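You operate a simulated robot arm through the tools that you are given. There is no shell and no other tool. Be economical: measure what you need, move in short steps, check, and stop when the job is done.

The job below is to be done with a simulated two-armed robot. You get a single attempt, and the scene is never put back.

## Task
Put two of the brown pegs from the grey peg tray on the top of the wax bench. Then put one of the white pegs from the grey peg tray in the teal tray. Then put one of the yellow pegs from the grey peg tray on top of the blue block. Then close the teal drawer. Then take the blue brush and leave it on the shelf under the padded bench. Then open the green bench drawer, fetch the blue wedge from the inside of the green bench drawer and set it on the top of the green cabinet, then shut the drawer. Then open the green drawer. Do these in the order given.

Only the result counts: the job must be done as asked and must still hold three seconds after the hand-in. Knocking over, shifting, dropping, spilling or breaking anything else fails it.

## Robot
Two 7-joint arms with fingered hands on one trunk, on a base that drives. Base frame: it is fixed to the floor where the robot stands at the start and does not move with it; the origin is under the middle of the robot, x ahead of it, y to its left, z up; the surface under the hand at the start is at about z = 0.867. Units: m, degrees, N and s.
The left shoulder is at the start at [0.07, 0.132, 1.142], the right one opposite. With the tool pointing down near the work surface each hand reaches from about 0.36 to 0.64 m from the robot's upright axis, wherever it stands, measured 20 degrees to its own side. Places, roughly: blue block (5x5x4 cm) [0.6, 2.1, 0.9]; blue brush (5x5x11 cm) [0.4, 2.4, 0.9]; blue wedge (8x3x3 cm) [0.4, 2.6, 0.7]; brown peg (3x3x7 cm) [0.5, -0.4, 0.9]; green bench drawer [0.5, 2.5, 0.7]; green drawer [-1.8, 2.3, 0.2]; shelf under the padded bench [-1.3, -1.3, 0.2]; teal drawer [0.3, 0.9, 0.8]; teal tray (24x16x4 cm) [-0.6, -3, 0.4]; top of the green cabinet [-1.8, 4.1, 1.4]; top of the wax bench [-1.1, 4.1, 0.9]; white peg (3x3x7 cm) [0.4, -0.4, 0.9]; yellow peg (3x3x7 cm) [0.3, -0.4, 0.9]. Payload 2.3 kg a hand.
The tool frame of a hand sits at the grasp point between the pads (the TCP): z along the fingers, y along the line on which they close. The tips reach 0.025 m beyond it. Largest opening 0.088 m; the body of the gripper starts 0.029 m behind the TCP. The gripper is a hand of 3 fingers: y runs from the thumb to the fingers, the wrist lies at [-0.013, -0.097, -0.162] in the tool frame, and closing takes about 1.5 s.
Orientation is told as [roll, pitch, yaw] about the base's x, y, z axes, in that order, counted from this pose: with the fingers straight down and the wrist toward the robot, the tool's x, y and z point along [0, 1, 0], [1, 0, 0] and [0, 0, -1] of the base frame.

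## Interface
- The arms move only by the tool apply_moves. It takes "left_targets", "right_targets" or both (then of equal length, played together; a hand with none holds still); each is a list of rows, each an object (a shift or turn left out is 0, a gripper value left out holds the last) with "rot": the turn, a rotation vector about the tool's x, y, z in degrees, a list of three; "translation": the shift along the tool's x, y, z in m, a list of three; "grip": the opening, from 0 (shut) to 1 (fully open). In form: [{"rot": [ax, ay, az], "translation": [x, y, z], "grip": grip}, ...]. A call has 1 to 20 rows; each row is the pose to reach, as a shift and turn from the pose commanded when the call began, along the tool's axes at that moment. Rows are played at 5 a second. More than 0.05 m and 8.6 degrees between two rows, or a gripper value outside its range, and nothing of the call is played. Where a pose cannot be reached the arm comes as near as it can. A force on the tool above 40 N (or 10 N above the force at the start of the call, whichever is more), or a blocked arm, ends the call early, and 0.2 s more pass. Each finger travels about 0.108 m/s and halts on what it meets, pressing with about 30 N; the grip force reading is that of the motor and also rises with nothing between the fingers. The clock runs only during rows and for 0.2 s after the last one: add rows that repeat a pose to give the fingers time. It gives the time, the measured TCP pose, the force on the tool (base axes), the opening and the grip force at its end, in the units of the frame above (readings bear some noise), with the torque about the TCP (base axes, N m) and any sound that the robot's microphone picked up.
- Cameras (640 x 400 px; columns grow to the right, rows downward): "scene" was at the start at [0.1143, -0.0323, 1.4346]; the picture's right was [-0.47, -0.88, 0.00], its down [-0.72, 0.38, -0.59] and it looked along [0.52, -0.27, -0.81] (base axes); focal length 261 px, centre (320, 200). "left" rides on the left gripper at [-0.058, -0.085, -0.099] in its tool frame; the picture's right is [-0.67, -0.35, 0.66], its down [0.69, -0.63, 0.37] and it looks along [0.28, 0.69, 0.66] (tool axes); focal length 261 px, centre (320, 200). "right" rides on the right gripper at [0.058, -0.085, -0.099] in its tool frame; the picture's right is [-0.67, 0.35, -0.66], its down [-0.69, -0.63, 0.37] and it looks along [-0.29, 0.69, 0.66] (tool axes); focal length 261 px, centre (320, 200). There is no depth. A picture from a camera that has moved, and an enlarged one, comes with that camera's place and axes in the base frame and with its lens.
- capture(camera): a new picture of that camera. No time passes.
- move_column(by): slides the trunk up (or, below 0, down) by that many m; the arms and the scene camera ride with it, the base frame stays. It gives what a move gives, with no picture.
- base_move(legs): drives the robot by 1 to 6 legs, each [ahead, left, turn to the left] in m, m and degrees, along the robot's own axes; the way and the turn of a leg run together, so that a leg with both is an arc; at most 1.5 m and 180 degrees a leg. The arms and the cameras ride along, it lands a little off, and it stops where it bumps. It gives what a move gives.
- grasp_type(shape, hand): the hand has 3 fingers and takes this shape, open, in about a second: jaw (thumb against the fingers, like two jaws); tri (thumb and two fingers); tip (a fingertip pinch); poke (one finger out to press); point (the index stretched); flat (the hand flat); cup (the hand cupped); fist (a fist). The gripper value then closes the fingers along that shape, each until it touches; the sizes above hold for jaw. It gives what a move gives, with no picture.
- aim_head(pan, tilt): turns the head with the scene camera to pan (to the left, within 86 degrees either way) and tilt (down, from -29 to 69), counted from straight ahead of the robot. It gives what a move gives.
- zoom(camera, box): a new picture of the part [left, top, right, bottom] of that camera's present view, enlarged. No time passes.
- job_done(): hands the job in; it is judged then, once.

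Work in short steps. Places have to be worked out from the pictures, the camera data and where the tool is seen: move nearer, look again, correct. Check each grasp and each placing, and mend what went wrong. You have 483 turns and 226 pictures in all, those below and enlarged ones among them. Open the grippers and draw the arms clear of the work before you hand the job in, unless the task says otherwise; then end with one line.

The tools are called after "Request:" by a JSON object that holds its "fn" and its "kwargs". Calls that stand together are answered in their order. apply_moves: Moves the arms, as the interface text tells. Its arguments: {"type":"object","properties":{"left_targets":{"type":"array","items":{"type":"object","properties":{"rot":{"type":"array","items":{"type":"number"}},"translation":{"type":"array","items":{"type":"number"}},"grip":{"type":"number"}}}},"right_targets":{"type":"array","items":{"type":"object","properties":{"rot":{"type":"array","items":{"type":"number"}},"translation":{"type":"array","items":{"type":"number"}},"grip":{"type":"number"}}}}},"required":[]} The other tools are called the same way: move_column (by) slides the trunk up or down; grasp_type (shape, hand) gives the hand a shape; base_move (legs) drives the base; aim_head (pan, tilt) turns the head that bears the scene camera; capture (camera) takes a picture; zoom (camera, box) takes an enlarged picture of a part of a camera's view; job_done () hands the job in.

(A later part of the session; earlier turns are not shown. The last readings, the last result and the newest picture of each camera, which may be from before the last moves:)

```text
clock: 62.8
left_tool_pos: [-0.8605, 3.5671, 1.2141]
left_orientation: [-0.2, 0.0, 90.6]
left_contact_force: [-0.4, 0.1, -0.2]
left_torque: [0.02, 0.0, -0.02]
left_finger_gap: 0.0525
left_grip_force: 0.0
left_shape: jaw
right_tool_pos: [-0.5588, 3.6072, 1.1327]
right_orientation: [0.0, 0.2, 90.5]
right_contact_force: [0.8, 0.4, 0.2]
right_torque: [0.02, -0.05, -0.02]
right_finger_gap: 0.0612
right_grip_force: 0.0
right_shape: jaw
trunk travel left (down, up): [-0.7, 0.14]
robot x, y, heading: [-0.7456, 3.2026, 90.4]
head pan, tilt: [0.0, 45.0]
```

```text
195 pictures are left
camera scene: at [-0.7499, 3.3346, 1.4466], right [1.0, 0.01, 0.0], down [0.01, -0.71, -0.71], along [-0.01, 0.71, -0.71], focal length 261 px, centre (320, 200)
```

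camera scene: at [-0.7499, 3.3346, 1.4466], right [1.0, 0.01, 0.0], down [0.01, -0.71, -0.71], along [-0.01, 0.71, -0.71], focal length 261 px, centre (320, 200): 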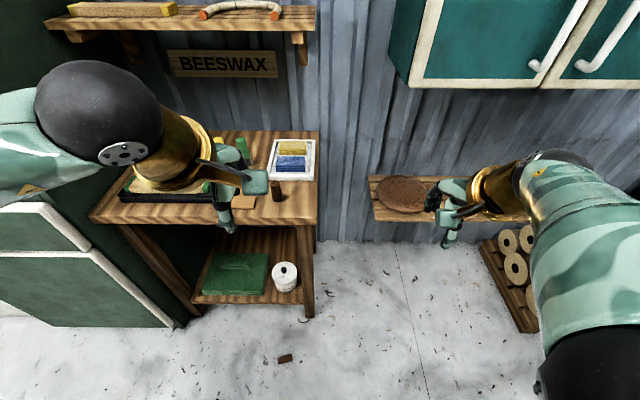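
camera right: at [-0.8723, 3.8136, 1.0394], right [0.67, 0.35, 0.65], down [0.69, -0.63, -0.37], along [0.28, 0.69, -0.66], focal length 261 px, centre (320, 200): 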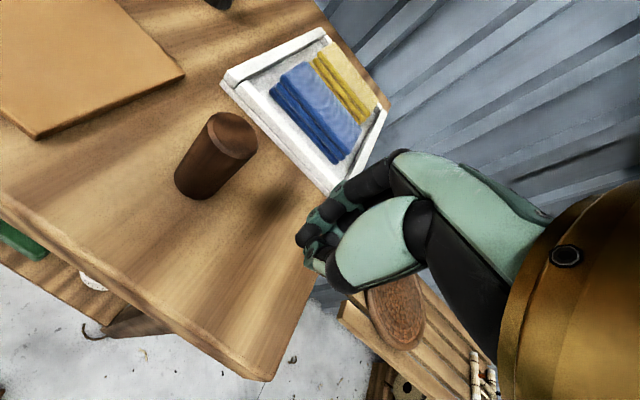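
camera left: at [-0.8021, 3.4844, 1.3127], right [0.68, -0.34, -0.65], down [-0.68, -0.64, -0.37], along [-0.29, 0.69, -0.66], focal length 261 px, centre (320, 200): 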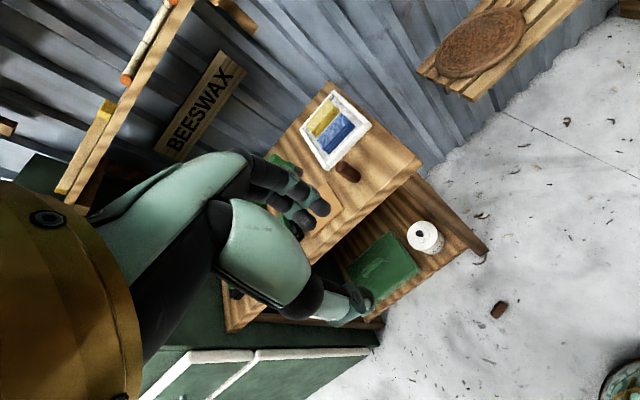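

The peg agrees at (-0.92, 3.686). I'll lower the trunk in two steps.

Request:
{"fn": "move_column", "kwargs": {"by": -0.4}}

Request:
{"fn": "move_column", "kwargs": {"by": -0.29}}

Request:
{"fn": "capture", "kwargs": {"camera": "left"}}

```text
clock: 66.6
left_tool_pos: [-0.859, 3.5672, 0.8144]
left_orientation: [-0.2, 0.0, 90.7]
left_contact_force: [-0.9, -0.2, -0.4]
left_torque: [0.03, -0.01, 0.0]
left_finger_gap: 0.0525
left_grip_force: 0.1
left_shape: jaw
right_tool_pos: [-0.5566, 3.6053, 0.7335]
right_orientation: [0.1, 0.1, 90.5]
right_contact_force: [0.3, 0.3, 1.0]
right_torque: [-0.02, -0.02, 0.02]
right_finger_gap: 0.0611
right_grip_force: 0.1
right_shape: jaw
trunk travel left (down, up): [-0.3, 0.54]
robot x, y, heading: [-0.7457, 3.2027, 90.5]
head pan, tilt: [0.0, 45.0]
```

```text
clock: 69.5
left_tool_pos: [-0.8587, 3.5666, 0.525]
left_orientation: [-0.1, -0.1, 90.6]
left_contact_force: [0.1, 0.5, 0.5]
left_torque: [-0.02, -0.05, -0.02]
left_finger_gap: 0.0524
left_grip_force: 0.1
left_shape: jaw
right_tool_pos: [-0.5563, 3.6051, 0.4438]
right_orientation: [0.1, 0.1, 90.4]
right_contact_force: [0.1, 0.3, 0.0]
right_torque: [0.0, -0.01, 0.02]
right_finger_gap: 0.0614
right_grip_force: 0.0
right_shape: jaw
trunk travel left (down, up): [-0.01, 0.83]
robot x, y, heading: [-0.7496, 3.2004, 90.5]
head pan, tilt: [0.0, 45.0]
```

```text
194 pictures are left
camera left: at [-0.8002, 3.4828, 0.6232], right [0.67, -0.34, -0.66], down [-0.68, -0.64, -0.37], along [-0.29, 0.69, -0.66], focal length 261 px, centre (320, 200)
```

left: 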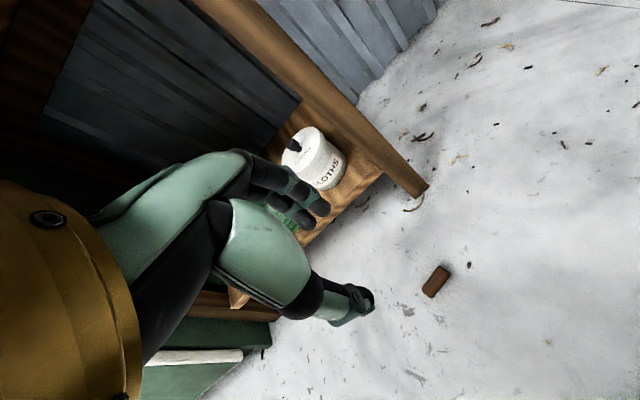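

The peg projects to (-0.917, 3.679). I'll move the hand above it with a 17° turn and descend to about z 0.13.

Request:
{"fn": "apply_moves", "kwargs": {"left_targets": [{"translation": [0.015, 0.03, 0.03], "rot": [0, 0, -5], "grip": 0.8}, {"translation": [0.03, 0.06, 0.06], "rot": [0, 0, -10]}, {"translation": [0.045, 0.09, 0.09], "rot": [0, 0, -14]}, {"translation": [0.059, 0.113, 0.12], "rot": [0, 0, -17]}, {"translation": [0.059, 0.113, 0.165], "rot": [0, 0, -17]}, {"translation": [0.059, 0.113, 0.21], "rot": [0, 0, -17]}, {"translation": [0.059, 0.113, 0.255], "rot": [0, 0, -17]}, {"translation": [0.059, 0.113, 0.3], "rot": [0, 0, -17]}, {"translation": [0.059, 0.113, 0.345], "rot": [0, 0, -17]}, {"translation": [0.059, 0.113, 0.39], "rot": [0, 0, -17]}, {"translation": [0.059, 0.113, 0.39], "rot": [0, 0, -17]}]}}

Request:
{"fn": "capture", "kwargs": {"camera": "left"}}

```text
clock: 71.9
left_tool_pos: [-0.921, 3.6767, 0.1358]
left_orientation: [0.0, -0.1, 107.5]
left_contact_force: [0.4, -0.3, 0.0]
left_torque: [0.0, 0.02, -0.03]
left_finger_gap: 0.0702
left_grip_force: 0.0
left_shape: jaw
right_tool_pos: [-0.5563, 3.6059, 0.4441]
right_orientation: [0.1, 0.0, 90.5]
right_contact_force: [-0.4, -0.4, 0.0]
right_torque: [0.0, 0.0, 0.02]
right_finger_gap: 0.0608
right_grip_force: 0.2
right_shape: jaw
trunk travel left (down, up): [-0.01, 0.83]
robot x, y, heading: [-0.7467, 3.1997, 90.6]
head pan, tilt: [0.0, 45.0]
```

```text
193 pictures are left
camera left: at [-0.8404, 3.6132, 0.2345], right [0.74, -0.13, -0.65], down [-0.46, -0.81, -0.37], along [-0.48, 0.58, -0.66], focal length 261 px, centre (320, 200)
```

left: 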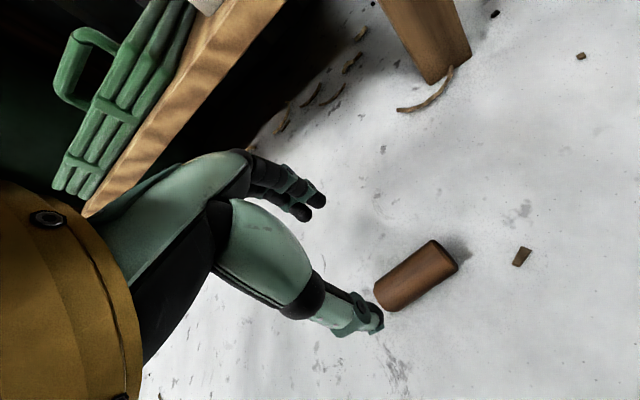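

The peg is directly under the tool with a matching angle. I'll descend to z≈0.032 and close.

Request:
{"fn": "apply_moves", "kwargs": {"left_targets": [{"translation": [-0.005, 0, 0.04]}, {"translation": [-0.005, 0, 0.08]}, {"translation": [-0.005, 0, 0.103]}, {"translation": [-0.005, 0, 0.103]}, {"translation": [-0.005, 0, 0.103], "grip": 0.3}, {"translation": [-0.005, 0, 0.103], "grip": 0.0}, {"translation": [-0.005, 0, 0.103]}, {"translation": [-0.005, 0, 0.103]}, {"translation": [-0.005, 0, 0.103]}, {"translation": [-0.005, 0, 0.103]}, {"translation": [-0.005, 0, 0.103]}, {"translation": [-0.005, 0, 0.103]}]}}

Request:
{"fn": "capture", "kwargs": {"camera": "left"}}

```text
clock: 74.5
left_tool_pos: [-0.914, 3.6801, 0.0317]
left_orientation: [-0.2, 0.0, 107.7]
left_contact_force: [-0.3, 0.2, 0.4]
left_torque: [-0.02, 0.0, -0.03]
left_finger_gap: 0.0236
left_grip_force: 29.7
left_shape: jaw
right_tool_pos: [-0.5571, 3.6065, 0.4437]
right_orientation: [0.2, 0.1, 90.4]
right_contact_force: [0.2, -0.4, 1.0]
right_torque: [0.03, 0.0, 0.01]
right_finger_gap: 0.0613
right_grip_force: 0.0
right_shape: jaw
trunk travel left (down, up): [-0.01, 0.83]
robot x, y, heading: [-0.7432, 3.1993, 90.6]
head pan, tilt: [0.0, 45.0]
```

```text
192 pictures are left
camera left: at [-0.8335, 3.6177, 0.1302], right [0.74, -0.13, -0.65], down [-0.46, -0.81, -0.37], along [-0.48, 0.58, -0.66], focal length 261 px, centre (320, 200)
```

left: 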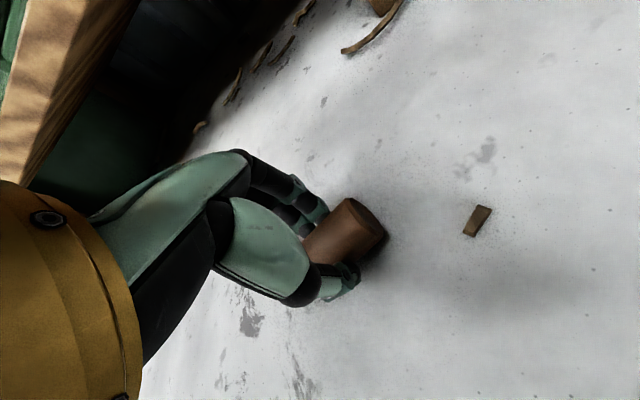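

The peg is gripped (gap 0.0236), lying across the fingers. I'll lift straight up with the arm and the trunk and check that it holds.

Request:
{"fn": "apply_moves", "kwargs": {"left_targets": [{"translation": [0, 0, -0.02]}, {"translation": [0, -0.01, -0.05]}, {"translation": [0, -0.03, -0.08]}, {"translation": [0, -0.05, -0.11]}, {"translation": [0, -0.05, -0.15]}, {"translation": [0, -0.05, -0.15]}]}}

Request:
{"fn": "move_column", "kwargs": {"by": 0.4}}

Request:
{"fn": "move_column", "kwargs": {"by": 0.29}}

Request:
{"fn": "capture", "kwargs": {"camera": "left"}}

```text
clock: 75.9
left_tool_pos: [-0.8983, 3.6351, 0.182]
left_orientation: [0.0, -0.1, 107.6]
left_contact_force: [0.2, -0.5, -0.7]
left_torque: [0.02, 0.01, -0.01]
left_finger_gap: 0.0236
left_grip_force: 29.9
left_shape: jaw
right_tool_pos: [-0.5565, 3.6052, 0.444]
right_orientation: [0.1, 0.0, 90.5]
right_contact_force: [-0.3, 1.0, -0.6]
right_torque: [0.0, 0.02, -0.01]
right_finger_gap: 0.0613
right_grip_force: 0.1
right_shape: jaw
trunk travel left (down, up): [-0.01, 0.83]
robot x, y, heading: [-0.7493, 3.1989, 90.5]
head pan, tilt: [0.0, 45.0]
```

```text
clock: 79.8
left_tool_pos: [-0.899, 3.6348, 0.5826]
left_orientation: [-0.1, 0.0, 107.6]
left_contact_force: [-0.3, -0.2, -0.7]
left_torque: [0.0, -0.02, 0.0]
left_finger_gap: 0.0235
left_grip_force: 29.7
left_shape: jaw
right_tool_pos: [-0.557, 3.6062, 0.8435]
right_orientation: [0.1, 0.0, 90.5]
right_contact_force: [0.0, 0.9, 0.4]
right_torque: [-0.04, 0.04, 0.0]
right_finger_gap: 0.061
right_grip_force: 0.1
right_shape: jaw
trunk travel left (down, up): [-0.41, 0.43]
robot x, y, heading: [-0.7469, 3.1989, 90.5]
head pan, tilt: [0.0, 45.0]
```

```text
clock: 82.7
left_tool_pos: [-0.8992, 3.635, 0.8722]
left_orientation: [-0.1, 0.0, 107.5]
left_contact_force: [0.2, -0.8, 0.2]
left_torque: [-0.04, -0.02, -0.01]
left_finger_gap: 0.0233
left_grip_force: 30.0
left_shape: jaw
right_tool_pos: [-0.5558, 3.6059, 1.1338]
right_orientation: [0.1, 0.2, 90.5]
right_contact_force: [-0.1, -0.4, 0.4]
right_torque: [0.02, 0.01, 0.01]
right_finger_gap: 0.0611
right_grip_force: 0.2
right_shape: jaw
trunk travel left (down, up): [-0.7, 0.14]
robot x, y, heading: [-0.7484, 3.196, 90.7]
head pan, tilt: [0.0, 45.0]
```

```text
191 pictures are left
camera left: at [-0.8186, 3.5721, 0.9706], right [0.74, -0.13, -0.65], down [-0.46, -0.81, -0.37], along [-0.48, 0.58, -0.66], focal length 261 px, centre (320, 200)
```

left: 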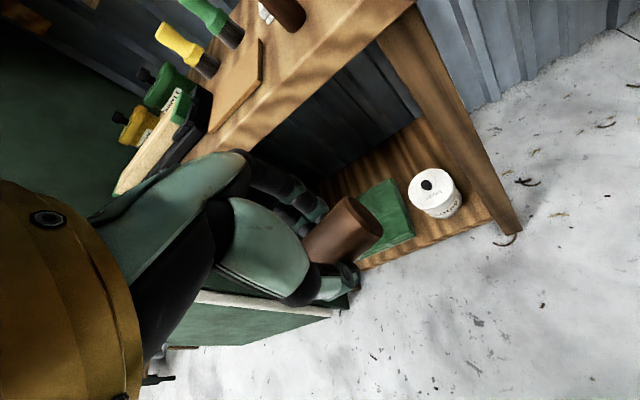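

It is held. I'll raise the hand and undo the 17° turn, back the base off a little, then swing the hand to point forward so the peg is upright.

Request:
{"fn": "apply_moves", "kwargs": {"left_targets": [{"translation": [0, 0, -0.04], "rot": [0, 0, 5]}, {"translation": [0, 0, -0.08], "rot": [0, 0, 10]}, {"translation": [0, 0, -0.12], "rot": [0, 0, 14]}, {"translation": [0, 0, -0.16], "rot": [0, 0, 17]}, {"translation": [0, 0, -0.2], "rot": [0, 0, 17]}, {"translation": [0, 0, -0.22], "rot": [0, 0, 17]}, {"translation": [0, 0, -0.22], "rot": [0, 0, 17]}]}}

Request:
{"fn": "apply_moves", "kwargs": {"left_targets": [{"rot": [-4.9, 4.9, 4.9]}, {"rot": [-9.8, 9.8, 9.8]}, {"rot": [-14.7, 14.7, 14.7]}, {"rot": [-19.6, 19.6, 19.6]}, {"rot": [-24.5, 24.5, 24.5]}, {"rot": [-29.4, 29.4, 29.4]}, {"rot": [-34.3, 34.3, 34.3]}, {"rot": [-39.2, 39.2, 39.2]}, {"rot": [-44.1, 44.1, 44.1]}, {"rot": [-49, 49, 49]}, {"rot": [-53.9, 53.9, 53.9]}, {"rot": [-58.8, 58.8, 58.8]}, {"rot": [-63.7, 63.7, 63.7]}, {"rot": [-68.6, 68.6, 68.6]}, {"rot": [-69.3, 69.3, 69.3]}, {"rot": [-69.3, 69.3, 69.3]}]}}

Request:
{"fn": "capture", "kwargs": {"camera": "left"}}

Request:
{"fn": "capture", "kwargs": {"camera": "scene"}}

```text
clock: 84.3
left_tool_pos: [-0.8985, 3.635, 1.0937]
left_orientation: [0.0, 0.0, 90.6]
left_contact_force: [0.0, -0.3, -0.1]
left_torque: [0.0, -0.01, 0.04]
left_finger_gap: 0.0233
left_grip_force: 29.9
left_shape: jaw
right_tool_pos: [-0.5565, 3.6066, 1.1343]
right_orientation: [0.0, 0.1, 90.5]
right_contact_force: [-0.7, -0.1, -0.2]
right_torque: [0.01, -0.01, 0.0]
right_finger_gap: 0.0611
right_grip_force: 0.1
right_shape: jaw
trunk travel left (down, up): [-0.7, 0.14]
robot x, y, heading: [-0.7448, 3.2, 90.4]
head pan, tilt: [0.0, 45.0]
```

```text
clock: 87.7
left_tool_pos: [-0.899, 3.6347, 1.0931]
left_orientation: [90.1, 0.1, 0.5]
left_contact_force: [-0.8, 0.4, 1.1]
left_torque: [-0.01, 0.0, 0.01]
left_finger_gap: 0.023
left_grip_force: 29.8
left_shape: jaw
right_tool_pos: [-0.5557, 3.6063, 1.1339]
right_orientation: [0.1, 0.1, 90.5]
right_contact_force: [-0.3, -0.7, 0.1]
right_torque: [-0.05, -0.03, -0.01]
right_finger_gap: 0.0611
right_grip_force: 0.0
right_shape: jaw
trunk travel left (down, up): [-0.7, 0.14]
robot x, y, heading: [-0.7451, 3.198, 90.4]
head pan, tilt: [0.0, 45.0]
```

```text
190 pictures are left
camera left: at [-0.9835, 3.5352, 1.0329], right [-0.35, 0.65, -0.67], down [-0.63, 0.36, 0.69], along [0.69, 0.67, 0.29], focal length 261 px, centre (320, 200)
```

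left: 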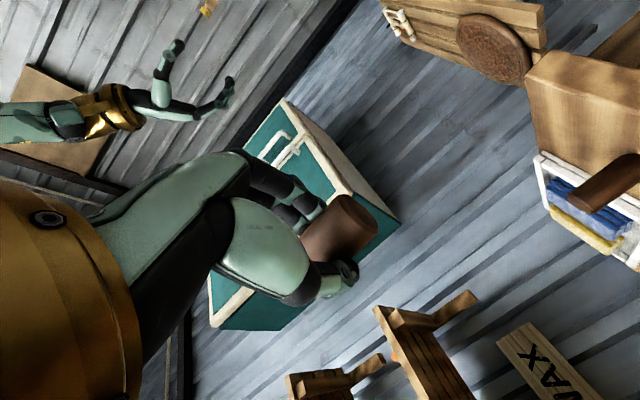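

```text
189 pictures are left
camera scene: at [-0.7477, 3.3331, 1.4467], right [1.0, 0.01, 0.0], down [0.01, -0.71, -0.71], along [-0.01, 0.71, -0.71], focal length 261 px, centre (320, 200)
```

scene: 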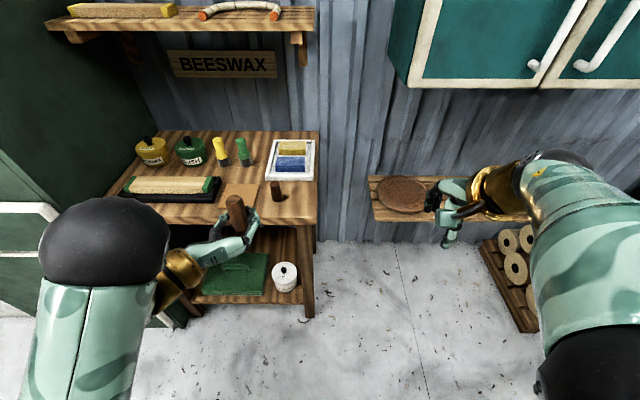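

The peg is upright in the hand. I'll drive closer (0.17 m ahead, 0.084 m right), keeping the hand high.

Request:
{"fn": "base_move", "kwargs": {"legs": [[0.17, -0.084, 0]]}}

Request:
{"fn": "capture", "kwargs": {"camera": "scene"}}

```text
clock: 89.2
left_tool_pos: [-0.8155, 3.8009, 1.093]
left_orientation: [90.2, -0.1, 0.5]
left_contact_force: [-0.1, 0.2, 0.0]
left_torque: [-0.02, 0.01, 0.0]
left_finger_gap: 0.0233
left_grip_force: 30.1
left_shape: jaw
right_tool_pos: [-0.4719, 3.7721, 1.1344]
right_orientation: [0.0, 0.0, 90.5]
right_contact_force: [-0.2, 0.5, -0.6]
right_torque: [0.03, 0.01, -0.02]
right_finger_gap: 0.0612
right_grip_force: 0.0
right_shape: jaw
trunk travel left (down, up): [-0.7, 0.14]
robot x, y, heading: [-0.6575, 3.3646, 90.3]
head pan, tilt: [0.0, 45.0]
```

```text
188 pictures are left
camera scene: at [-0.664, 3.4981, 1.447], right [1.0, 0.01, 0.0], down [0.01, -0.71, -0.71], along [0.0, 0.71, -0.71], focal length 261 px, centre (320, 200)
```

scene: 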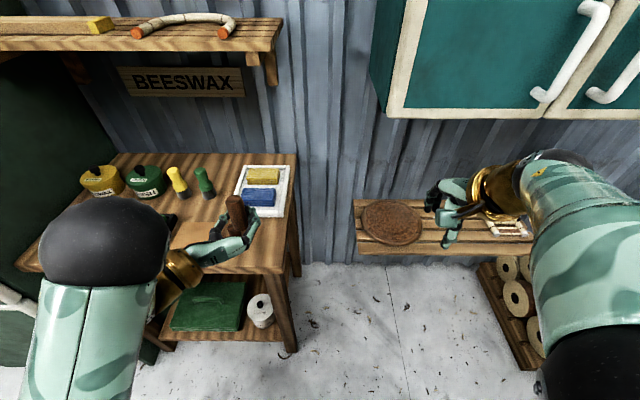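

The hand is at x -0.8155. I'll go forward to y 3.884 and down to about z 0.92, then check.

Request:
{"fn": "apply_moves", "kwargs": {"left_targets": [{"translation": [0, 0, 0.03]}, {"translation": [0, 0, 0.06]}, {"translation": [0, 0, 0.083]}, {"translation": [-0.04, 0, 0.083]}, {"translation": [-0.08, 0, 0.083]}, {"translation": [-0.12, 0, 0.083]}, {"translation": [-0.15, 0, 0.083]}, {"translation": [-0.172, 0, 0.083]}, {"translation": [-0.172, 0, 0.083]}]}}

Request:
{"fn": "capture", "kwargs": {"camera": "scene"}}

Request:
{"fn": "capture", "kwargs": {"camera": "left"}}

```text
clock: 91.2
left_tool_pos: [-0.8127, 3.886, 0.9175]
left_orientation: [90.0, 0.0, 0.5]
left_contact_force: [0.2, 0.5, -0.2]
left_torque: [-0.03, 0.01, -0.01]
left_finger_gap: 0.0229
left_grip_force: 30.6
left_shape: jaw
right_tool_pos: [-0.4707, 3.7741, 1.1336]
right_orientation: [0.1, 0.0, 90.4]
right_contact_force: [0.3, -0.3, 0.8]
right_torque: [0.01, 0.01, 0.02]
right_finger_gap: 0.0613
right_grip_force: 0.1
right_shape: jaw
trunk travel left (down, up): [-0.7, 0.14]
robot x, y, heading: [-0.6581, 3.3673, 90.4]
head pan, tilt: [0.0, 45.0]
```

```text
187 pictures are left
camera scene: at [-0.6624, 3.501, 1.4467], right [1.0, 0.01, 0.0], down [0.01, -0.71, -0.71], along [-0.01, 0.71, -0.71], focal length 261 px, centre (320, 200)
```

scene: 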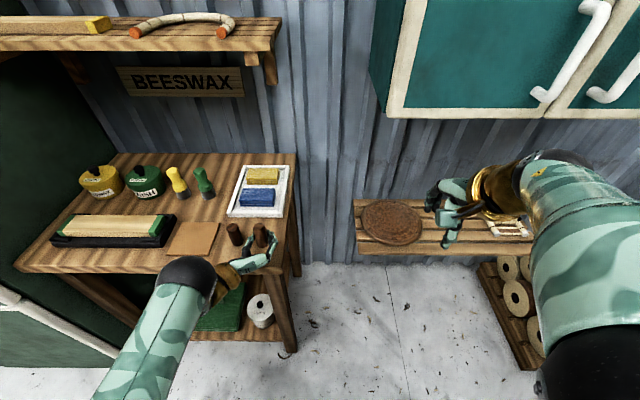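

```text
186 pictures are left
camera left: at [-0.8975, 3.7858, 0.859], right [-0.35, 0.65, -0.67], down [-0.63, 0.36, 0.69], along [0.69, 0.67, 0.29], focal length 261 px, centre (320, 200)
```

left: 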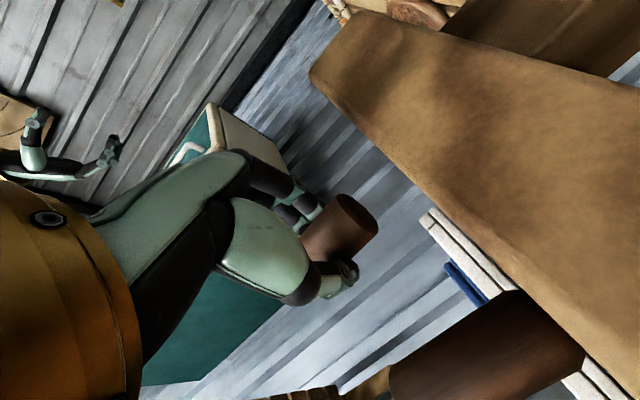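

Both pegs are clear of each other. I'll lower slowly to contact.

Request:
{"fn": "apply_moves", "kwargs": {"left_targets": [{"translation": [-0.006, 0, 0]}, {"translation": [-0.01, 0, 0]}, {"translation": [-0.013, 0, 0]}, {"translation": [-0.016, 0, 0]}, {"translation": [-0.016, 0, 0]}]}}

```text
clock: 92.4
left_tool_pos: [-0.8142, 3.8859, 0.9021]
left_orientation: [90.0, 0.0, 0.5]
left_contact_force: [0.1, 0.3, -1.1]
left_torque: [-0.04, -0.01, -0.01]
left_finger_gap: 0.0233
left_grip_force: 30.3
left_shape: jaw
right_tool_pos: [-0.4719, 3.7737, 1.1341]
right_orientation: [0.1, 0.0, 90.4]
right_contact_force: [0.3, -0.4, -0.7]
right_torque: [0.01, 0.01, -0.02]
right_finger_gap: 0.0614
right_grip_force: 0.0
right_shape: jaw
trunk travel left (down, up): [-0.7, 0.14]
robot x, y, heading: [-0.6636, 3.3694, 90.6]
head pan, tilt: [0.0, 45.0]
```

There's no contact yet, so I'll continue in small steps.

Request:
{"fn": "apply_moves", "kwargs": {"left_targets": [{"translation": [-0.003, 0, 0]}, {"translation": [-0.006, 0, 0]}, {"translation": [-0.008, 0, 0]}, {"translation": [-0.008, 0, 0]}]}}

Request:
{"fn": "capture", "kwargs": {"camera": "left"}}

```text
clock: 93.4
left_tool_pos: [-0.8132, 3.8846, 0.8946]
left_orientation: [90.0, 0.0, 0.4]
left_contact_force: [0.7, 0.8, -1.2]
left_torque: [0.01, -0.03, 0.04]
left_finger_gap: 0.0232
left_grip_force: 29.8
left_shape: jaw
right_tool_pos: [-0.4714, 3.7748, 1.1339]
right_orientation: [0.2, 0.1, 90.4]
right_contact_force: [0.2, -0.7, -0.5]
right_torque: [0.0, -0.01, 0.02]
right_finger_gap: 0.0612
right_grip_force: 0.1
right_shape: jaw
trunk travel left (down, up): [-0.7, 0.14]
robot x, y, heading: [-0.6627, 3.3684, 90.5]
head pan, tilt: [0.0, 45.0]
```

```text
185 pictures are left
camera left: at [-0.899, 3.7855, 0.8363], right [-0.35, 0.65, -0.67], down [-0.63, 0.36, 0.69], along [0.69, 0.67, 0.29], focal length 261 px, centre (320, 200)
```

left: 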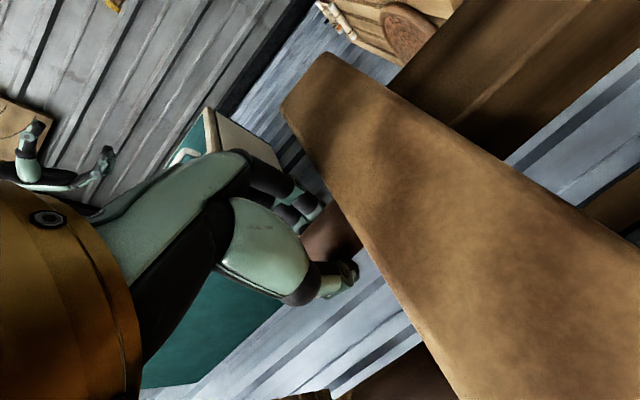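

It's still free. I'll lower a few more millimetres.

Request:
{"fn": "apply_moves", "kwargs": {"left_targets": [{"translation": [-0.002, 0, 0]}, {"translation": [-0.004, 0, 0]}, {"translation": [-0.005, 0, 0]}, {"translation": [-0.005, 0, 0]}]}}

```text
clock: 94.4
left_tool_pos: [-0.8145, 3.8865, 0.8925]
left_orientation: [90.0, 0.0, 0.5]
left_contact_force: [-0.3, 0.4, -0.5]
left_torque: [0.0, -0.02, 0.03]
left_finger_gap: 0.023
left_grip_force: 29.9
left_shape: jaw
right_tool_pos: [-0.4711, 3.7737, 1.134]
right_orientation: [0.1, 0.1, 90.5]
right_contact_force: [0.1, -0.1, 0.4]
right_torque: [-0.01, 0.01, -0.01]
right_finger_gap: 0.0612
right_grip_force: 0.1
right_shape: jaw
trunk travel left (down, up): [-0.7, 0.14]
robot x, y, heading: [-0.6615, 3.3666, 90.4]
head pan, tilt: [0.0, 45.0]
```

Request:
{"fn": "apply_moves", "kwargs": {"left_targets": [{"translation": [-0.002, 0, 0]}, {"translation": [-0.004, 0, 0]}, {"translation": [-0.004, 0, 0]}, {"translation": [-0.004, 0, 0]}]}}

Request:
{"fn": "zoom", "kwargs": {"camera": "scene", "box": [190, 200, 320, 290]}}

```text
clock: 95.4
left_tool_pos: [-0.8133, 3.8864, 0.8891]
left_orientation: [90.1, -0.1, 0.5]
left_contact_force: [0.8, -0.1, 3.9]
left_torque: [0.08, -0.05, 0.0]
left_finger_gap: 0.0229
left_grip_force: 29.7
left_shape: jaw
right_tool_pos: [-0.471, 3.7726, 1.1349]
right_orientation: [0.1, 0.0, 90.5]
right_contact_force: [0.3, 0.4, 0.3]
right_torque: [-0.04, 0.02, 0.01]
right_finger_gap: 0.0612
right_grip_force: 0.0
right_shape: jaw
trunk travel left (down, up): [-0.7, 0.14]
robot x, y, heading: [-0.6604, 3.3655, 90.3]
head pan, tilt: [0.0, 45.0]
```

```text
4.44 times, centred on (255, 245) of scene
camera zoom: at [-0.6619, 3.4994, 1.4469], right [1.0, 0.01, 0.0], down [0.0, -0.71, -0.71], along [-0.01, 0.71, -0.71], focal length 1160 px, centre (609, 0)
```

zoom: 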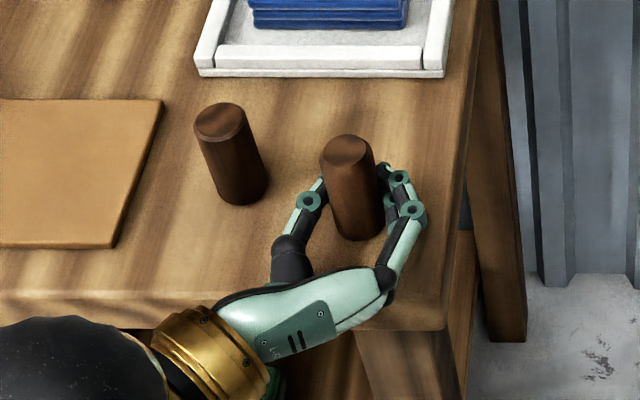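

Contact is made and it's well placed. I'll open moderately and withdraw straight back.

Request:
{"fn": "apply_moves", "kwargs": {"left_targets": [{"grip": 0.35}, {"grip": 0.45}, {"grip": 0.5}, {"grip": 0.5}, {"grip": 0.5}, {"translation": [0, 0, -0.02]}, {"translation": [0, 0, -0.05]}, {"translation": [0, 0, -0.09]}, {"translation": [0, 0, -0.13]}, {"translation": [0, 0, -0.15]}]}}

Request:
{"fn": "base_move", "kwargs": {"legs": [[-0.4, 0, 0]]}}

Request:
{"fn": "capture", "kwargs": {"camera": "scene"}}

```text
clock: 97.6
left_tool_pos: [-0.8118, 3.7341, 0.8876]
left_orientation: [90.1, -0.1, 0.5]
left_contact_force: [-0.2, 0.3, 0.9]
left_torque: [0.0, 0.01, 0.03]
left_finger_gap: 0.0436
left_grip_force: 0.1
left_shape: jaw
right_tool_pos: [-0.4713, 3.7738, 1.1341]
right_orientation: [0.1, 0.2, 90.5]
right_contact_force: [0.3, 0.2, 0.6]
right_torque: [0.01, 0.02, -0.01]
right_finger_gap: 0.0614
right_grip_force: 0.3
right_shape: jaw
trunk travel left (down, up): [-0.7, 0.14]
robot x, y, heading: [-0.662, 3.3679, 90.1]
head pan, tilt: [0.0, 45.0]
```

```text
clock: 100.1
left_tool_pos: [-0.808, 3.3357, 0.8885]
left_orientation: [90.0, -0.1, 0.1]
left_contact_force: [0.0, -0.4, -0.3]
left_torque: [0.01, -0.01, -0.01]
left_finger_gap: 0.0436
left_grip_force: 0.0
left_shape: jaw
right_tool_pos: [-0.4657, 3.3728, 1.1333]
right_orientation: [0.1, 0.2, 90.0]
right_contact_force: [-0.8, 0.0, -0.1]
right_torque: [-0.01, 0.0, 0.0]
right_finger_gap: 0.0612
right_grip_force: 0.1
right_shape: jaw
trunk travel left (down, up): [-0.7, 0.14]
robot x, y, heading: [-0.661, 2.9653, 89.9]
head pan, tilt: [0.0, 45.0]
```

```text
183 pictures are left
camera scene: at [-0.66, 3.1014, 1.4466], right [1.0, 0.0, 0.0], down [0.0, -0.71, -0.71], along [0.0, 0.71, -0.71], focal length 261 px, centre (320, 200)
```

scene: 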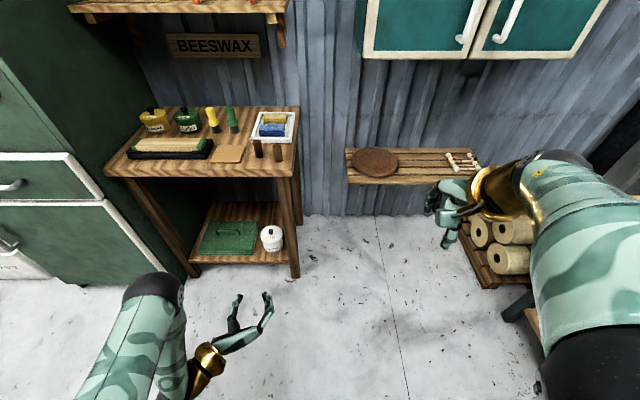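

Both pegs are standing on the wax bench. I'll raise the left hand, return it to pointing down, and drive back to the peg tray.

Request:
{"fn": "apply_moves", "kwargs": {"left_targets": [{"translation": [0.04, 0, 0]}, {"translation": [0.08, 0, 0]}, {"translation": [0.12, 0, 0]}, {"translation": [0.16, 0, 0]}, {"translation": [0.2, 0, 0]}, {"translation": [0.22, 0, 0]}]}}

Request:
{"fn": "apply_moves", "kwargs": {"left_targets": [{"rot": [4.9, -4.9, -4.9]}, {"rot": [9.8, -9.8, -9.8]}, {"rot": [14.7, -14.7, -14.7]}, {"rot": [19.6, -19.6, -19.6]}, {"rot": [24.5, -24.5, -24.5]}, {"rot": [29.4, -29.4, -29.4]}, {"rot": [34.3, -34.3, -34.3]}, {"rot": [39.2, -39.2, -39.2]}, {"rot": [44.1, -44.1, -44.1]}, {"rot": [49, -49, -49]}, {"rot": [53.9, -53.9, -53.9]}, {"rot": [58.8, -58.8, -58.8]}, {"rot": [63.7, -63.7, -63.7]}, {"rot": [68.6, -68.6, -68.6]}, {"rot": [69.3, -69.3, -69.3]}, {"rot": [69.3, -69.3, -69.3], "translation": [-0.03, 0.0, 0.03]}]}}

Request:
{"fn": "base_move", "kwargs": {"legs": [[-1.48, -0.08, 0], [-1.48, -0.08, 0], [0, 0, -90]]}}

Request:
{"fn": "aim_head", "kwargs": {"pan": 0, "tilt": 35}}

Request:
{"fn": "capture", "kwargs": {"camera": "scene"}}

```text
clock: 101.5
left_tool_pos: [-0.8199, 3.3604, 1.1073]
left_orientation: [90.0, -0.1, -0.1]
left_contact_force: [0.4, 0.1, 0.5]
left_torque: [-0.01, 0.02, -0.02]
left_finger_gap: 0.0436
left_grip_force: 0.1
left_shape: jaw
left hand out of reach, approached as far as the arm can: row 4, 5, 6
right_tool_pos: [-0.4665, 3.3711, 1.1333]
right_orientation: [0.0, -0.1, 90.0]
right_contact_force: [0.0, -0.2, 0.9]
right_torque: [0.0, 0.01, 0.0]
right_finger_gap: 0.0614
right_grip_force: 0.1
right_shape: jaw
trunk travel left (down, up): [-0.7, 0.14]
robot x, y, heading: [-0.6593, 2.9653, 90.0]
head pan, tilt: [0.0, 45.0]
```

```text
clock: 104.9
left_tool_pos: [-0.8207, 3.3957, 1.0764]
left_orientation: [-0.5, 0.0, 90.0]
left_contact_force: [0.8, 0.4, 0.4]
left_torque: [-0.04, -0.01, -0.07]
left_finger_gap: 0.0436
left_grip_force: 0.1
left_shape: jaw
left hand out of reach, approached as far as the arm can: row 1, 2, 3, 4, 5, 6, 7, 8, 9, 10, 11, 12, 13, 14, 15
right_tool_pos: [-0.4659, 3.3732, 1.1325]
right_orientation: [0.0, 0.2, 90.0]
right_contact_force: [-1.0, -0.1, 0.4]
right_torque: [-0.01, 0.03, -0.01]
right_finger_gap: 0.0614
right_grip_force: 0.0
right_shape: jaw
trunk travel left (down, up): [-0.7, 0.14]
robot x, y, heading: [-0.6634, 2.9662, 90.0]
head pan, tilt: [0.0, 45.0]
```

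```text
clock: 123.0
left_tool_pos: [-0.0274, 0.1997, 1.0755]
left_orientation: [-0.4, 0.0, 3.7]
left_contact_force: [0.4, 0.0, 0.9]
left_torque: [-0.02, 0.02, -0.02]
left_finger_gap: 0.0435
left_grip_force: 0.0
left_shape: jaw
right_tool_pos: [-0.0279, -0.156, 1.1336]
right_orientation: [0.1, 0.1, 3.5]
right_contact_force: [0.6, -0.8, -0.1]
right_torque: [-0.02, -0.01, 0.04]
right_finger_gap: 0.0612
right_grip_force: 0.0
right_shape: jaw
trunk travel left (down, up): [-0.7, 0.14]
robot x, y, heading: [-0.4439, 0.0126, 3.6]
head pan, tilt: [0.0, 45.0]
```

```text
clock: 123.7
left_tool_pos: [-0.0276, 0.1991, 1.0753]
left_orientation: [-0.6, 0.0, 3.7]
left_contact_force: [-0.8, -0.3, 0.1]
left_torque: [-0.01, 0.01, -0.03]
left_finger_gap: 0.0435
left_grip_force: 0.0
left_shape: jaw
right_tool_pos: [-0.0268, -0.1557, 1.1328]
right_orientation: [0.1, 0.1, 3.5]
right_contact_force: [0.1, -0.5, 0.2]
right_torque: [0.02, 0.04, 0.01]
right_finger_gap: 0.0611
right_grip_force: 0.0
right_shape: jaw
trunk travel left (down, up): [-0.7, 0.14]
robot x, y, heading: [-0.4397, 0.0102, 3.3]
head pan, tilt: [0.0, 35.0]
```

```text
182 pictures are left
camera scene: at [-0.3058, 0.0218, 1.4615], right [0.06, -1.0, 0.0], down [-0.57, -0.04, -0.82], along [0.82, 0.05, -0.57], focal length 261 px, centre (320, 200)
```

scene: 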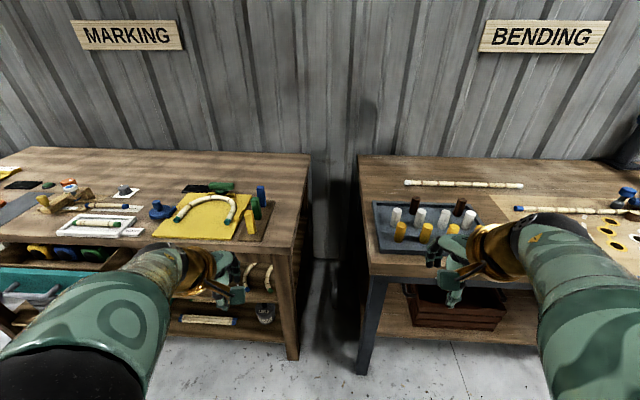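

I'm back near the benches. I'll drive up to about (0, -0.15) heading 0, so the right hand comes over the tray.

Request:
{"fn": "base_move", "kwargs": {"legs": [[0.43, -0.185, -3.3]]}}

Request:
{"fn": "capture", "kwargs": {"camera": "right"}}

```text
clock: 126.5
left_tool_pos: [0.4215, 0.0152, 1.0767]
left_orientation: [-0.6, -0.1, 0.6]
left_contact_force: [0.3, -1.1, -0.2]
left_torque: [0.01, 0.02, 0.0]
left_finger_gap: 0.0434
left_grip_force: 0.1
left_shape: jaw
right_tool_pos: [0.4021, -0.339, 1.1353]
right_orientation: [0.1, -0.1, 0.3]
right_contact_force: [0.4, -0.3, 0.0]
right_torque: [-0.02, -0.01, -0.02]
right_finger_gap: 0.0611
right_grip_force: 0.0
right_shape: jaw
trunk travel left (down, up): [-0.7, 0.14]
robot x, y, heading: [-0.0044, -0.146, 0.3]
head pan, tilt: [0.0, 35.0]
```

```text
181 pictures are left
camera right: at [0.3178, -0.2814, 1.234], right [0.35, -0.67, 0.65], down [-0.63, -0.69, -0.37], along [0.7, -0.28, -0.66], focal length 261 px, centre (320, 200)
```

right: 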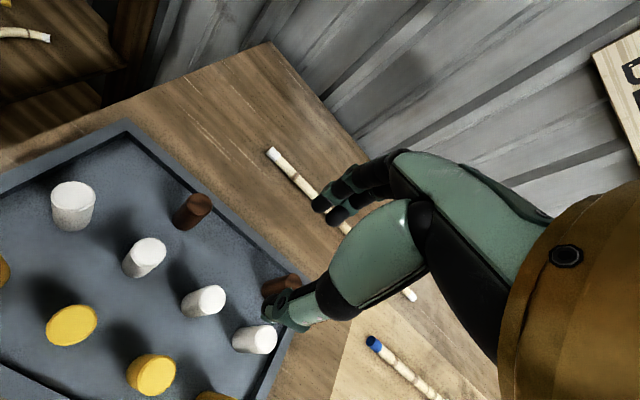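

The third white peg is at about (0.404, -0.350). I'll descend, grip it a little lower than before, and lift.

Request:
{"fn": "apply_moves", "kwargs": {"right_targets": [{"translation": [-0.012, 0.002, 0.04]}, {"translation": [-0.012, 0.002, 0.08]}, {"translation": [-0.012, 0.002, 0.12]}, {"translation": [-0.012, 0.002, 0.16]}, {"translation": [-0.012, 0.002, 0.195]}, {"translation": [-0.012, 0.002, 0.216]}, {"translation": [-0.012, 0.002, 0.216]}]}}

Request:
{"fn": "capture", "kwargs": {"camera": "right"}}

```text
clock: 128.1
left_tool_pos: [0.4227, 0.0152, 1.0764]
left_orientation: [-0.6, 0.0, 0.6]
left_contact_force: [1.4, -0.1, 0.5]
left_torque: [-0.02, 0.0, 0.05]
left_finger_gap: 0.0434
left_grip_force: 0.1
left_shape: jaw
right_tool_pos: [0.4054, -0.3551, 0.9185]
right_orientation: [0.1, 0.1, 0.3]
right_contact_force: [-1.4, 0.5, 0.4]
right_torque: [0.01, 0.01, 0.0]
right_finger_gap: 0.0613
right_grip_force: 0.0
right_shape: jaw
trunk travel left (down, up): [-0.7, 0.14]
robot x, y, heading: [0.0011, -0.1477, 0.4]
head pan, tilt: [0.0, 35.0]
```

```text
180 pictures are left
camera right: at [0.3214, -0.2972, 1.0182], right [0.35, -0.67, 0.65], down [-0.63, -0.69, -0.37], along [0.7, -0.28, -0.66], focal length 261 px, centre (320, 200)
```

right: 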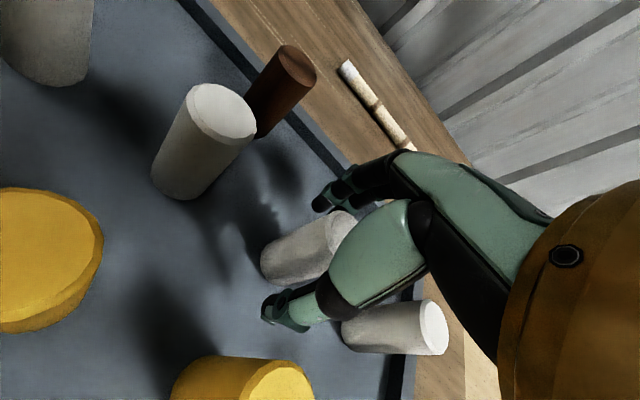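

The peg sits between the fingers. I'll close and lift.

Request:
{"fn": "apply_moves", "kwargs": {"right_targets": [{"grip": 0.3}, {"grip": 0.0}, {"grip": 0.0}, {"grip": 0.0}, {"grip": 0.0}, {"grip": 0.0}, {"grip": 0.0}, {"grip": 0.0}, {"translation": [0, 0, -0.03]}, {"translation": [0, 0, -0.07]}, {"translation": [0, 0, -0.11]}, {"translation": [0, 0, -0.15]}, {"translation": [0, 0, -0.19]}, {"translation": [0, 0, -0.23]}, {"translation": [0, 0, -0.23]}]}}

Request:
{"fn": "capture", "kwargs": {"camera": "right"}}

```text
clock: 131.3
left_tool_pos: [0.4227, 0.0156, 1.076]
left_orientation: [-0.6, 0.0, 0.6]
left_contact_force: [0.7, -0.2, -0.1]
left_torque: [0.0, -0.04, -0.01]
left_finger_gap: 0.0434
left_grip_force: 0.0
left_shape: jaw
right_tool_pos: [0.4065, -0.3527, 1.0782]
right_orientation: [0.1, 0.0, 0.5]
right_contact_force: [0.7, 0.1, -0.1]
right_torque: [0.01, 0.01, -0.01]
right_finger_gap: 0.0219
right_grip_force: 30.0
right_shape: jaw
right hand out of reach, approached as far as the arm can: row 13, 14, 15
trunk travel left (down, up): [-0.7, 0.14]
robot x, y, heading: [-0.0054, -0.1493, 0.3]
head pan, tilt: [0.0, 35.0]
```

```text
179 pictures are left
camera right: at [0.3216, -0.2958, 1.1773], right [0.35, -0.67, 0.65], down [-0.63, -0.69, -0.37], along [0.7, -0.28, -0.66], focal length 261 px, centre (320, 200)
```

right: 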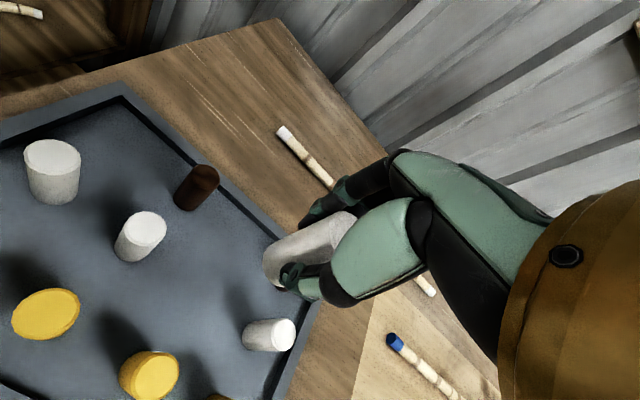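

The white peg is held. I'll back away from the bench, turn to -90° and look towards the teal tray.

Request:
{"fn": "base_move", "kwargs": {"legs": [[-0.5, 0, 0], [0, 0, -90]]}}

Request:
{"fn": "aim_head", "kwargs": {"pan": 0, "tilt": 25}}

Request:
{"fn": "capture", "kwargs": {"camera": "scene"}}

```text
clock: 138.1
left_tool_pos: [-0.3186, -0.5773, 1.077]
left_orientation: [-0.5, 0.0, -86.8]
left_contact_force: [0.3, 1.0, 0.7]
left_torque: [0.0, -0.01, 0.0]
left_finger_gap: 0.0438
left_grip_force: 0.2
left_shape: jaw
right_tool_pos: [-0.6878, -0.5765, 1.0774]
right_orientation: [0.0, 0.1, -87.1]
right_contact_force: [0.0, -0.5, 0.1]
right_torque: [-0.01, -0.01, -0.04]
right_finger_gap: 0.0218
right_grip_force: 30.2
right_shape: jaw
trunk travel left (down, up): [-0.7, 0.14]
robot x, y, heading: [-0.5038, -0.1603, -87.1]
head pan, tilt: [0.0, 35.0]
```

```text
clock: 138.8
left_tool_pos: [-0.3185, -0.5762, 1.0769]
left_orientation: [-0.7, 0.0, -86.9]
left_contact_force: [-0.2, 0.1, 0.3]
left_torque: [-0.01, 0.01, 0.02]
left_finger_gap: 0.0436
left_grip_force: 0.0
left_shape: jaw
right_tool_pos: [-0.6887, -0.5753, 1.0769]
right_orientation: [0.1, 0.1, -87.1]
right_contact_force: [0.8, 0.8, 0.0]
right_torque: [0.01, -0.02, 0.04]
right_finger_gap: 0.0216
right_grip_force: 30.4
right_shape: jaw
trunk travel left (down, up): [-0.7, 0.14]
robot x, y, heading: [-0.5057, -0.1597, -86.9]
head pan, tilt: [0.0, 25.0]
```

```text
178 pictures are left
camera scene: at [-0.4959, -0.2985, 1.4773], right [-1.0, -0.05, 0.0], down [-0.02, 0.42, -0.91], along [0.05, -0.9, -0.42], focal length 261 px, centre (320, 200)
```

scene: 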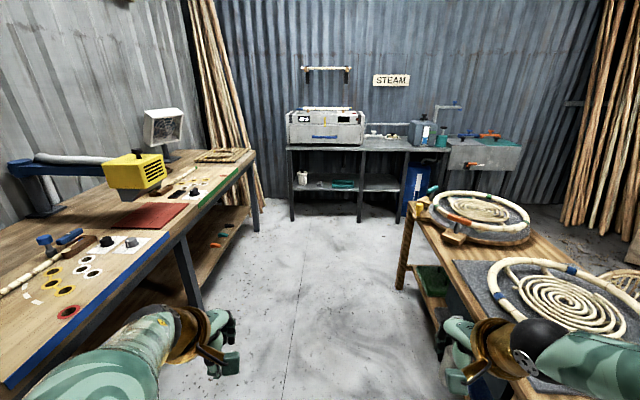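

The teal tray is on the lower shelf of the steam bench, near (-0.59, -3.05). I'll drive down the aisle, keeping a bit left of the padded bench.

Request:
{"fn": "base_move", "kwargs": {"legs": [[0, 0.15, -3.1], [1.2, 0, 0], [0.6, -0.1, 0]]}}

Request:
{"fn": "aim_head", "kwargs": {"pan": -10, "tilt": 40}}

Request:
{"fn": "capture", "kwargs": {"camera": "scene"}}

```text
clock: 148.9
left_tool_pos: [-0.2833, -2.3966, 1.0764]
left_orientation: [-0.6, -0.1, -89.8]
left_contact_force: [-0.1, -0.4, 0.1]
left_torque: [0.01, 0.0, 0.01]
left_finger_gap: 0.0437
left_grip_force: 0.0
left_shape: jaw
right_tool_pos: [-0.6522, -2.376, 1.0787]
right_orientation: [0.0, -0.1, -90.0]
right_contact_force: [0.6, -0.3, 0.6]
right_torque: [0.02, 0.0, 0.04]
right_finger_gap: 0.0217
right_grip_force: 30.5
right_shape: jaw
trunk travel left (down, up): [-0.7, 0.14]
robot x, y, heading: [-0.4461, -1.9708, -90.0]
head pan, tilt: [0.0, 25.0]
```

```text
clock: 149.7
left_tool_pos: [-0.2841, -2.3994, 1.0761]
left_orientation: [-0.7, 0.0, -89.7]
left_contact_force: [1.2, 1.1, 0.5]
left_torque: [-0.01, 0.01, 0.03]
left_finger_gap: 0.0436
left_grip_force: 0.2
left_shape: jaw
right_tool_pos: [-0.652, -2.3785, 1.0769]
right_orientation: [0.1, 0.1, -90.0]
right_contact_force: [-1.1, -0.3, -1.1]
right_torque: [-0.04, 0.02, 0.0]
right_finger_gap: 0.0213
right_grip_force: 30.0
right_shape: jaw
trunk travel left (down, up): [-0.7, 0.14]
robot x, y, heading: [-0.4435, -1.9717, -90.0]
head pan, tilt: [-10.0, 40.0]
```

```text
177 pictures are left
camera scene: at [-0.4616, -2.103, 1.454], right [-0.98, 0.17, 0.0], down [0.11, 0.63, -0.77], along [-0.13, -0.75, -0.64], focal length 261 px, centre (320, 200)
```

scene: 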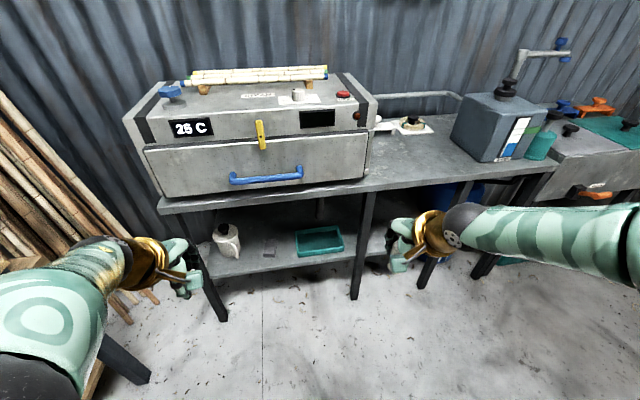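

The tray is centred at about (-0.615, -3.0) and its front edge sits 4 cm behind the shelf front. I'll lower the trunk by 0.47 m, drive to y≈-2.38, and look under the table.

Request:
{"fn": "move_column", "kwargs": {"by": -0.4}}

Request:
{"fn": "move_column", "kwargs": {"by": -0.06}}

Request:
{"fn": "base_move", "kwargs": {"legs": [[0.4, 0, 0]]}}

Request:
{"fn": "capture", "kwargs": {"camera": "scene"}}

Request:
{"fn": "capture", "kwargs": {"camera": "right"}}

```text
clock: 153.5
left_tool_pos: [-0.2841, -2.3979, 0.6765]
left_orientation: [-0.6, 0.0, -89.7]
left_contact_force: [0.4, 0.1, 0.2]
left_torque: [0.02, -0.02, 0.02]
left_finger_gap: 0.0438
left_grip_force: 0.0
left_shape: jaw
right_tool_pos: [-0.6538, -2.3764, 0.6774]
right_orientation: [0.1, 0.2, -90.0]
right_contact_force: [-0.5, 0.3, -1.1]
right_torque: [-0.01, -0.01, 0.01]
right_finger_gap: 0.0215
right_grip_force: 29.3
right_shape: jaw
trunk travel left (down, up): [-0.3, 0.54]
robot x, y, heading: [-0.4473, -1.9697, -90.1]
head pan, tilt: [-10.0, 40.0]
```

```text
clock: 154.5
left_tool_pos: [-0.284, -2.3983, 0.6163]
left_orientation: [-0.7, 0.0, -89.6]
left_contact_force: [-0.4, -0.4, 0.0]
left_torque: [0.02, -0.02, 0.01]
left_finger_gap: 0.0437
left_grip_force: 0.0
left_shape: jaw
right_tool_pos: [-0.6531, -2.3783, 0.6176]
right_orientation: [0.1, 0.1, -90.1]
right_contact_force: [0.4, -0.2, -0.7]
right_torque: [0.01, 0.02, 0.02]
right_finger_gap: 0.0213
right_grip_force: 29.8
right_shape: jaw
trunk travel left (down, up): [-0.24, 0.6]
robot x, y, heading: [-0.4464, -1.9697, -90.1]
head pan, tilt: [-10.0, 40.0]
```

```text
clock: 157.1
left_tool_pos: [-0.2922, -2.8025, 0.6149]
left_orientation: [-0.6, 0.0, -90.4]
left_contact_force: [0.3, -0.1, -0.1]
left_torque: [-0.02, -0.03, 0.01]
left_finger_gap: 0.0436
left_grip_force: 0.0
left_shape: jaw
right_tool_pos: [-0.6598, -2.78, 0.6168]
right_orientation: [0.1, 0.3, -90.6]
right_contact_force: [0.5, -0.4, -0.1]
right_torque: [0.01, 0.03, 0.01]
right_finger_gap: 0.0217
right_grip_force: 29.9
right_shape: jaw
trunk travel left (down, up): [-0.24, 0.6]
robot x, y, heading: [-0.4509, -2.3751, -90.4]
head pan, tilt: [-10.0, 40.0]
```

```text
176 pictures are left
camera scene: at [-0.4652, -2.5067, 0.9939], right [-0.98, 0.18, 0.0], down [0.12, 0.63, -0.77], along [-0.14, -0.75, -0.64], focal length 261 px, centre (320, 200)
```

scene: 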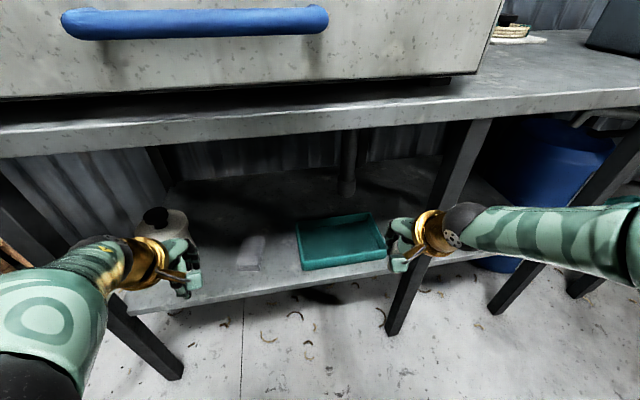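

```text
175 pictures are left
camera right: at [-0.5993, -2.6956, 0.717], right [-0.67, -0.34, 0.65], down [-0.68, 0.64, -0.37], along [-0.29, -0.69, -0.66], focal length 261 px, centre (320, 200)
```

right: 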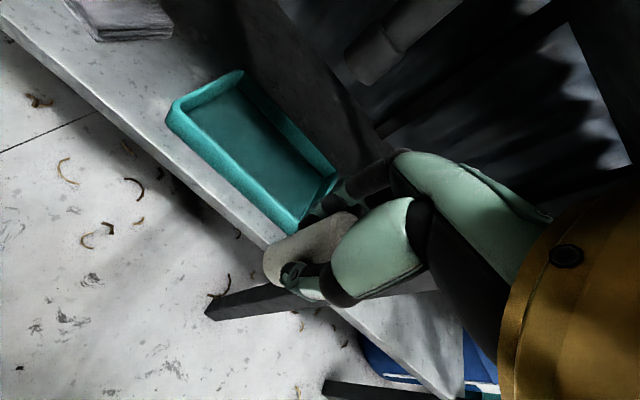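

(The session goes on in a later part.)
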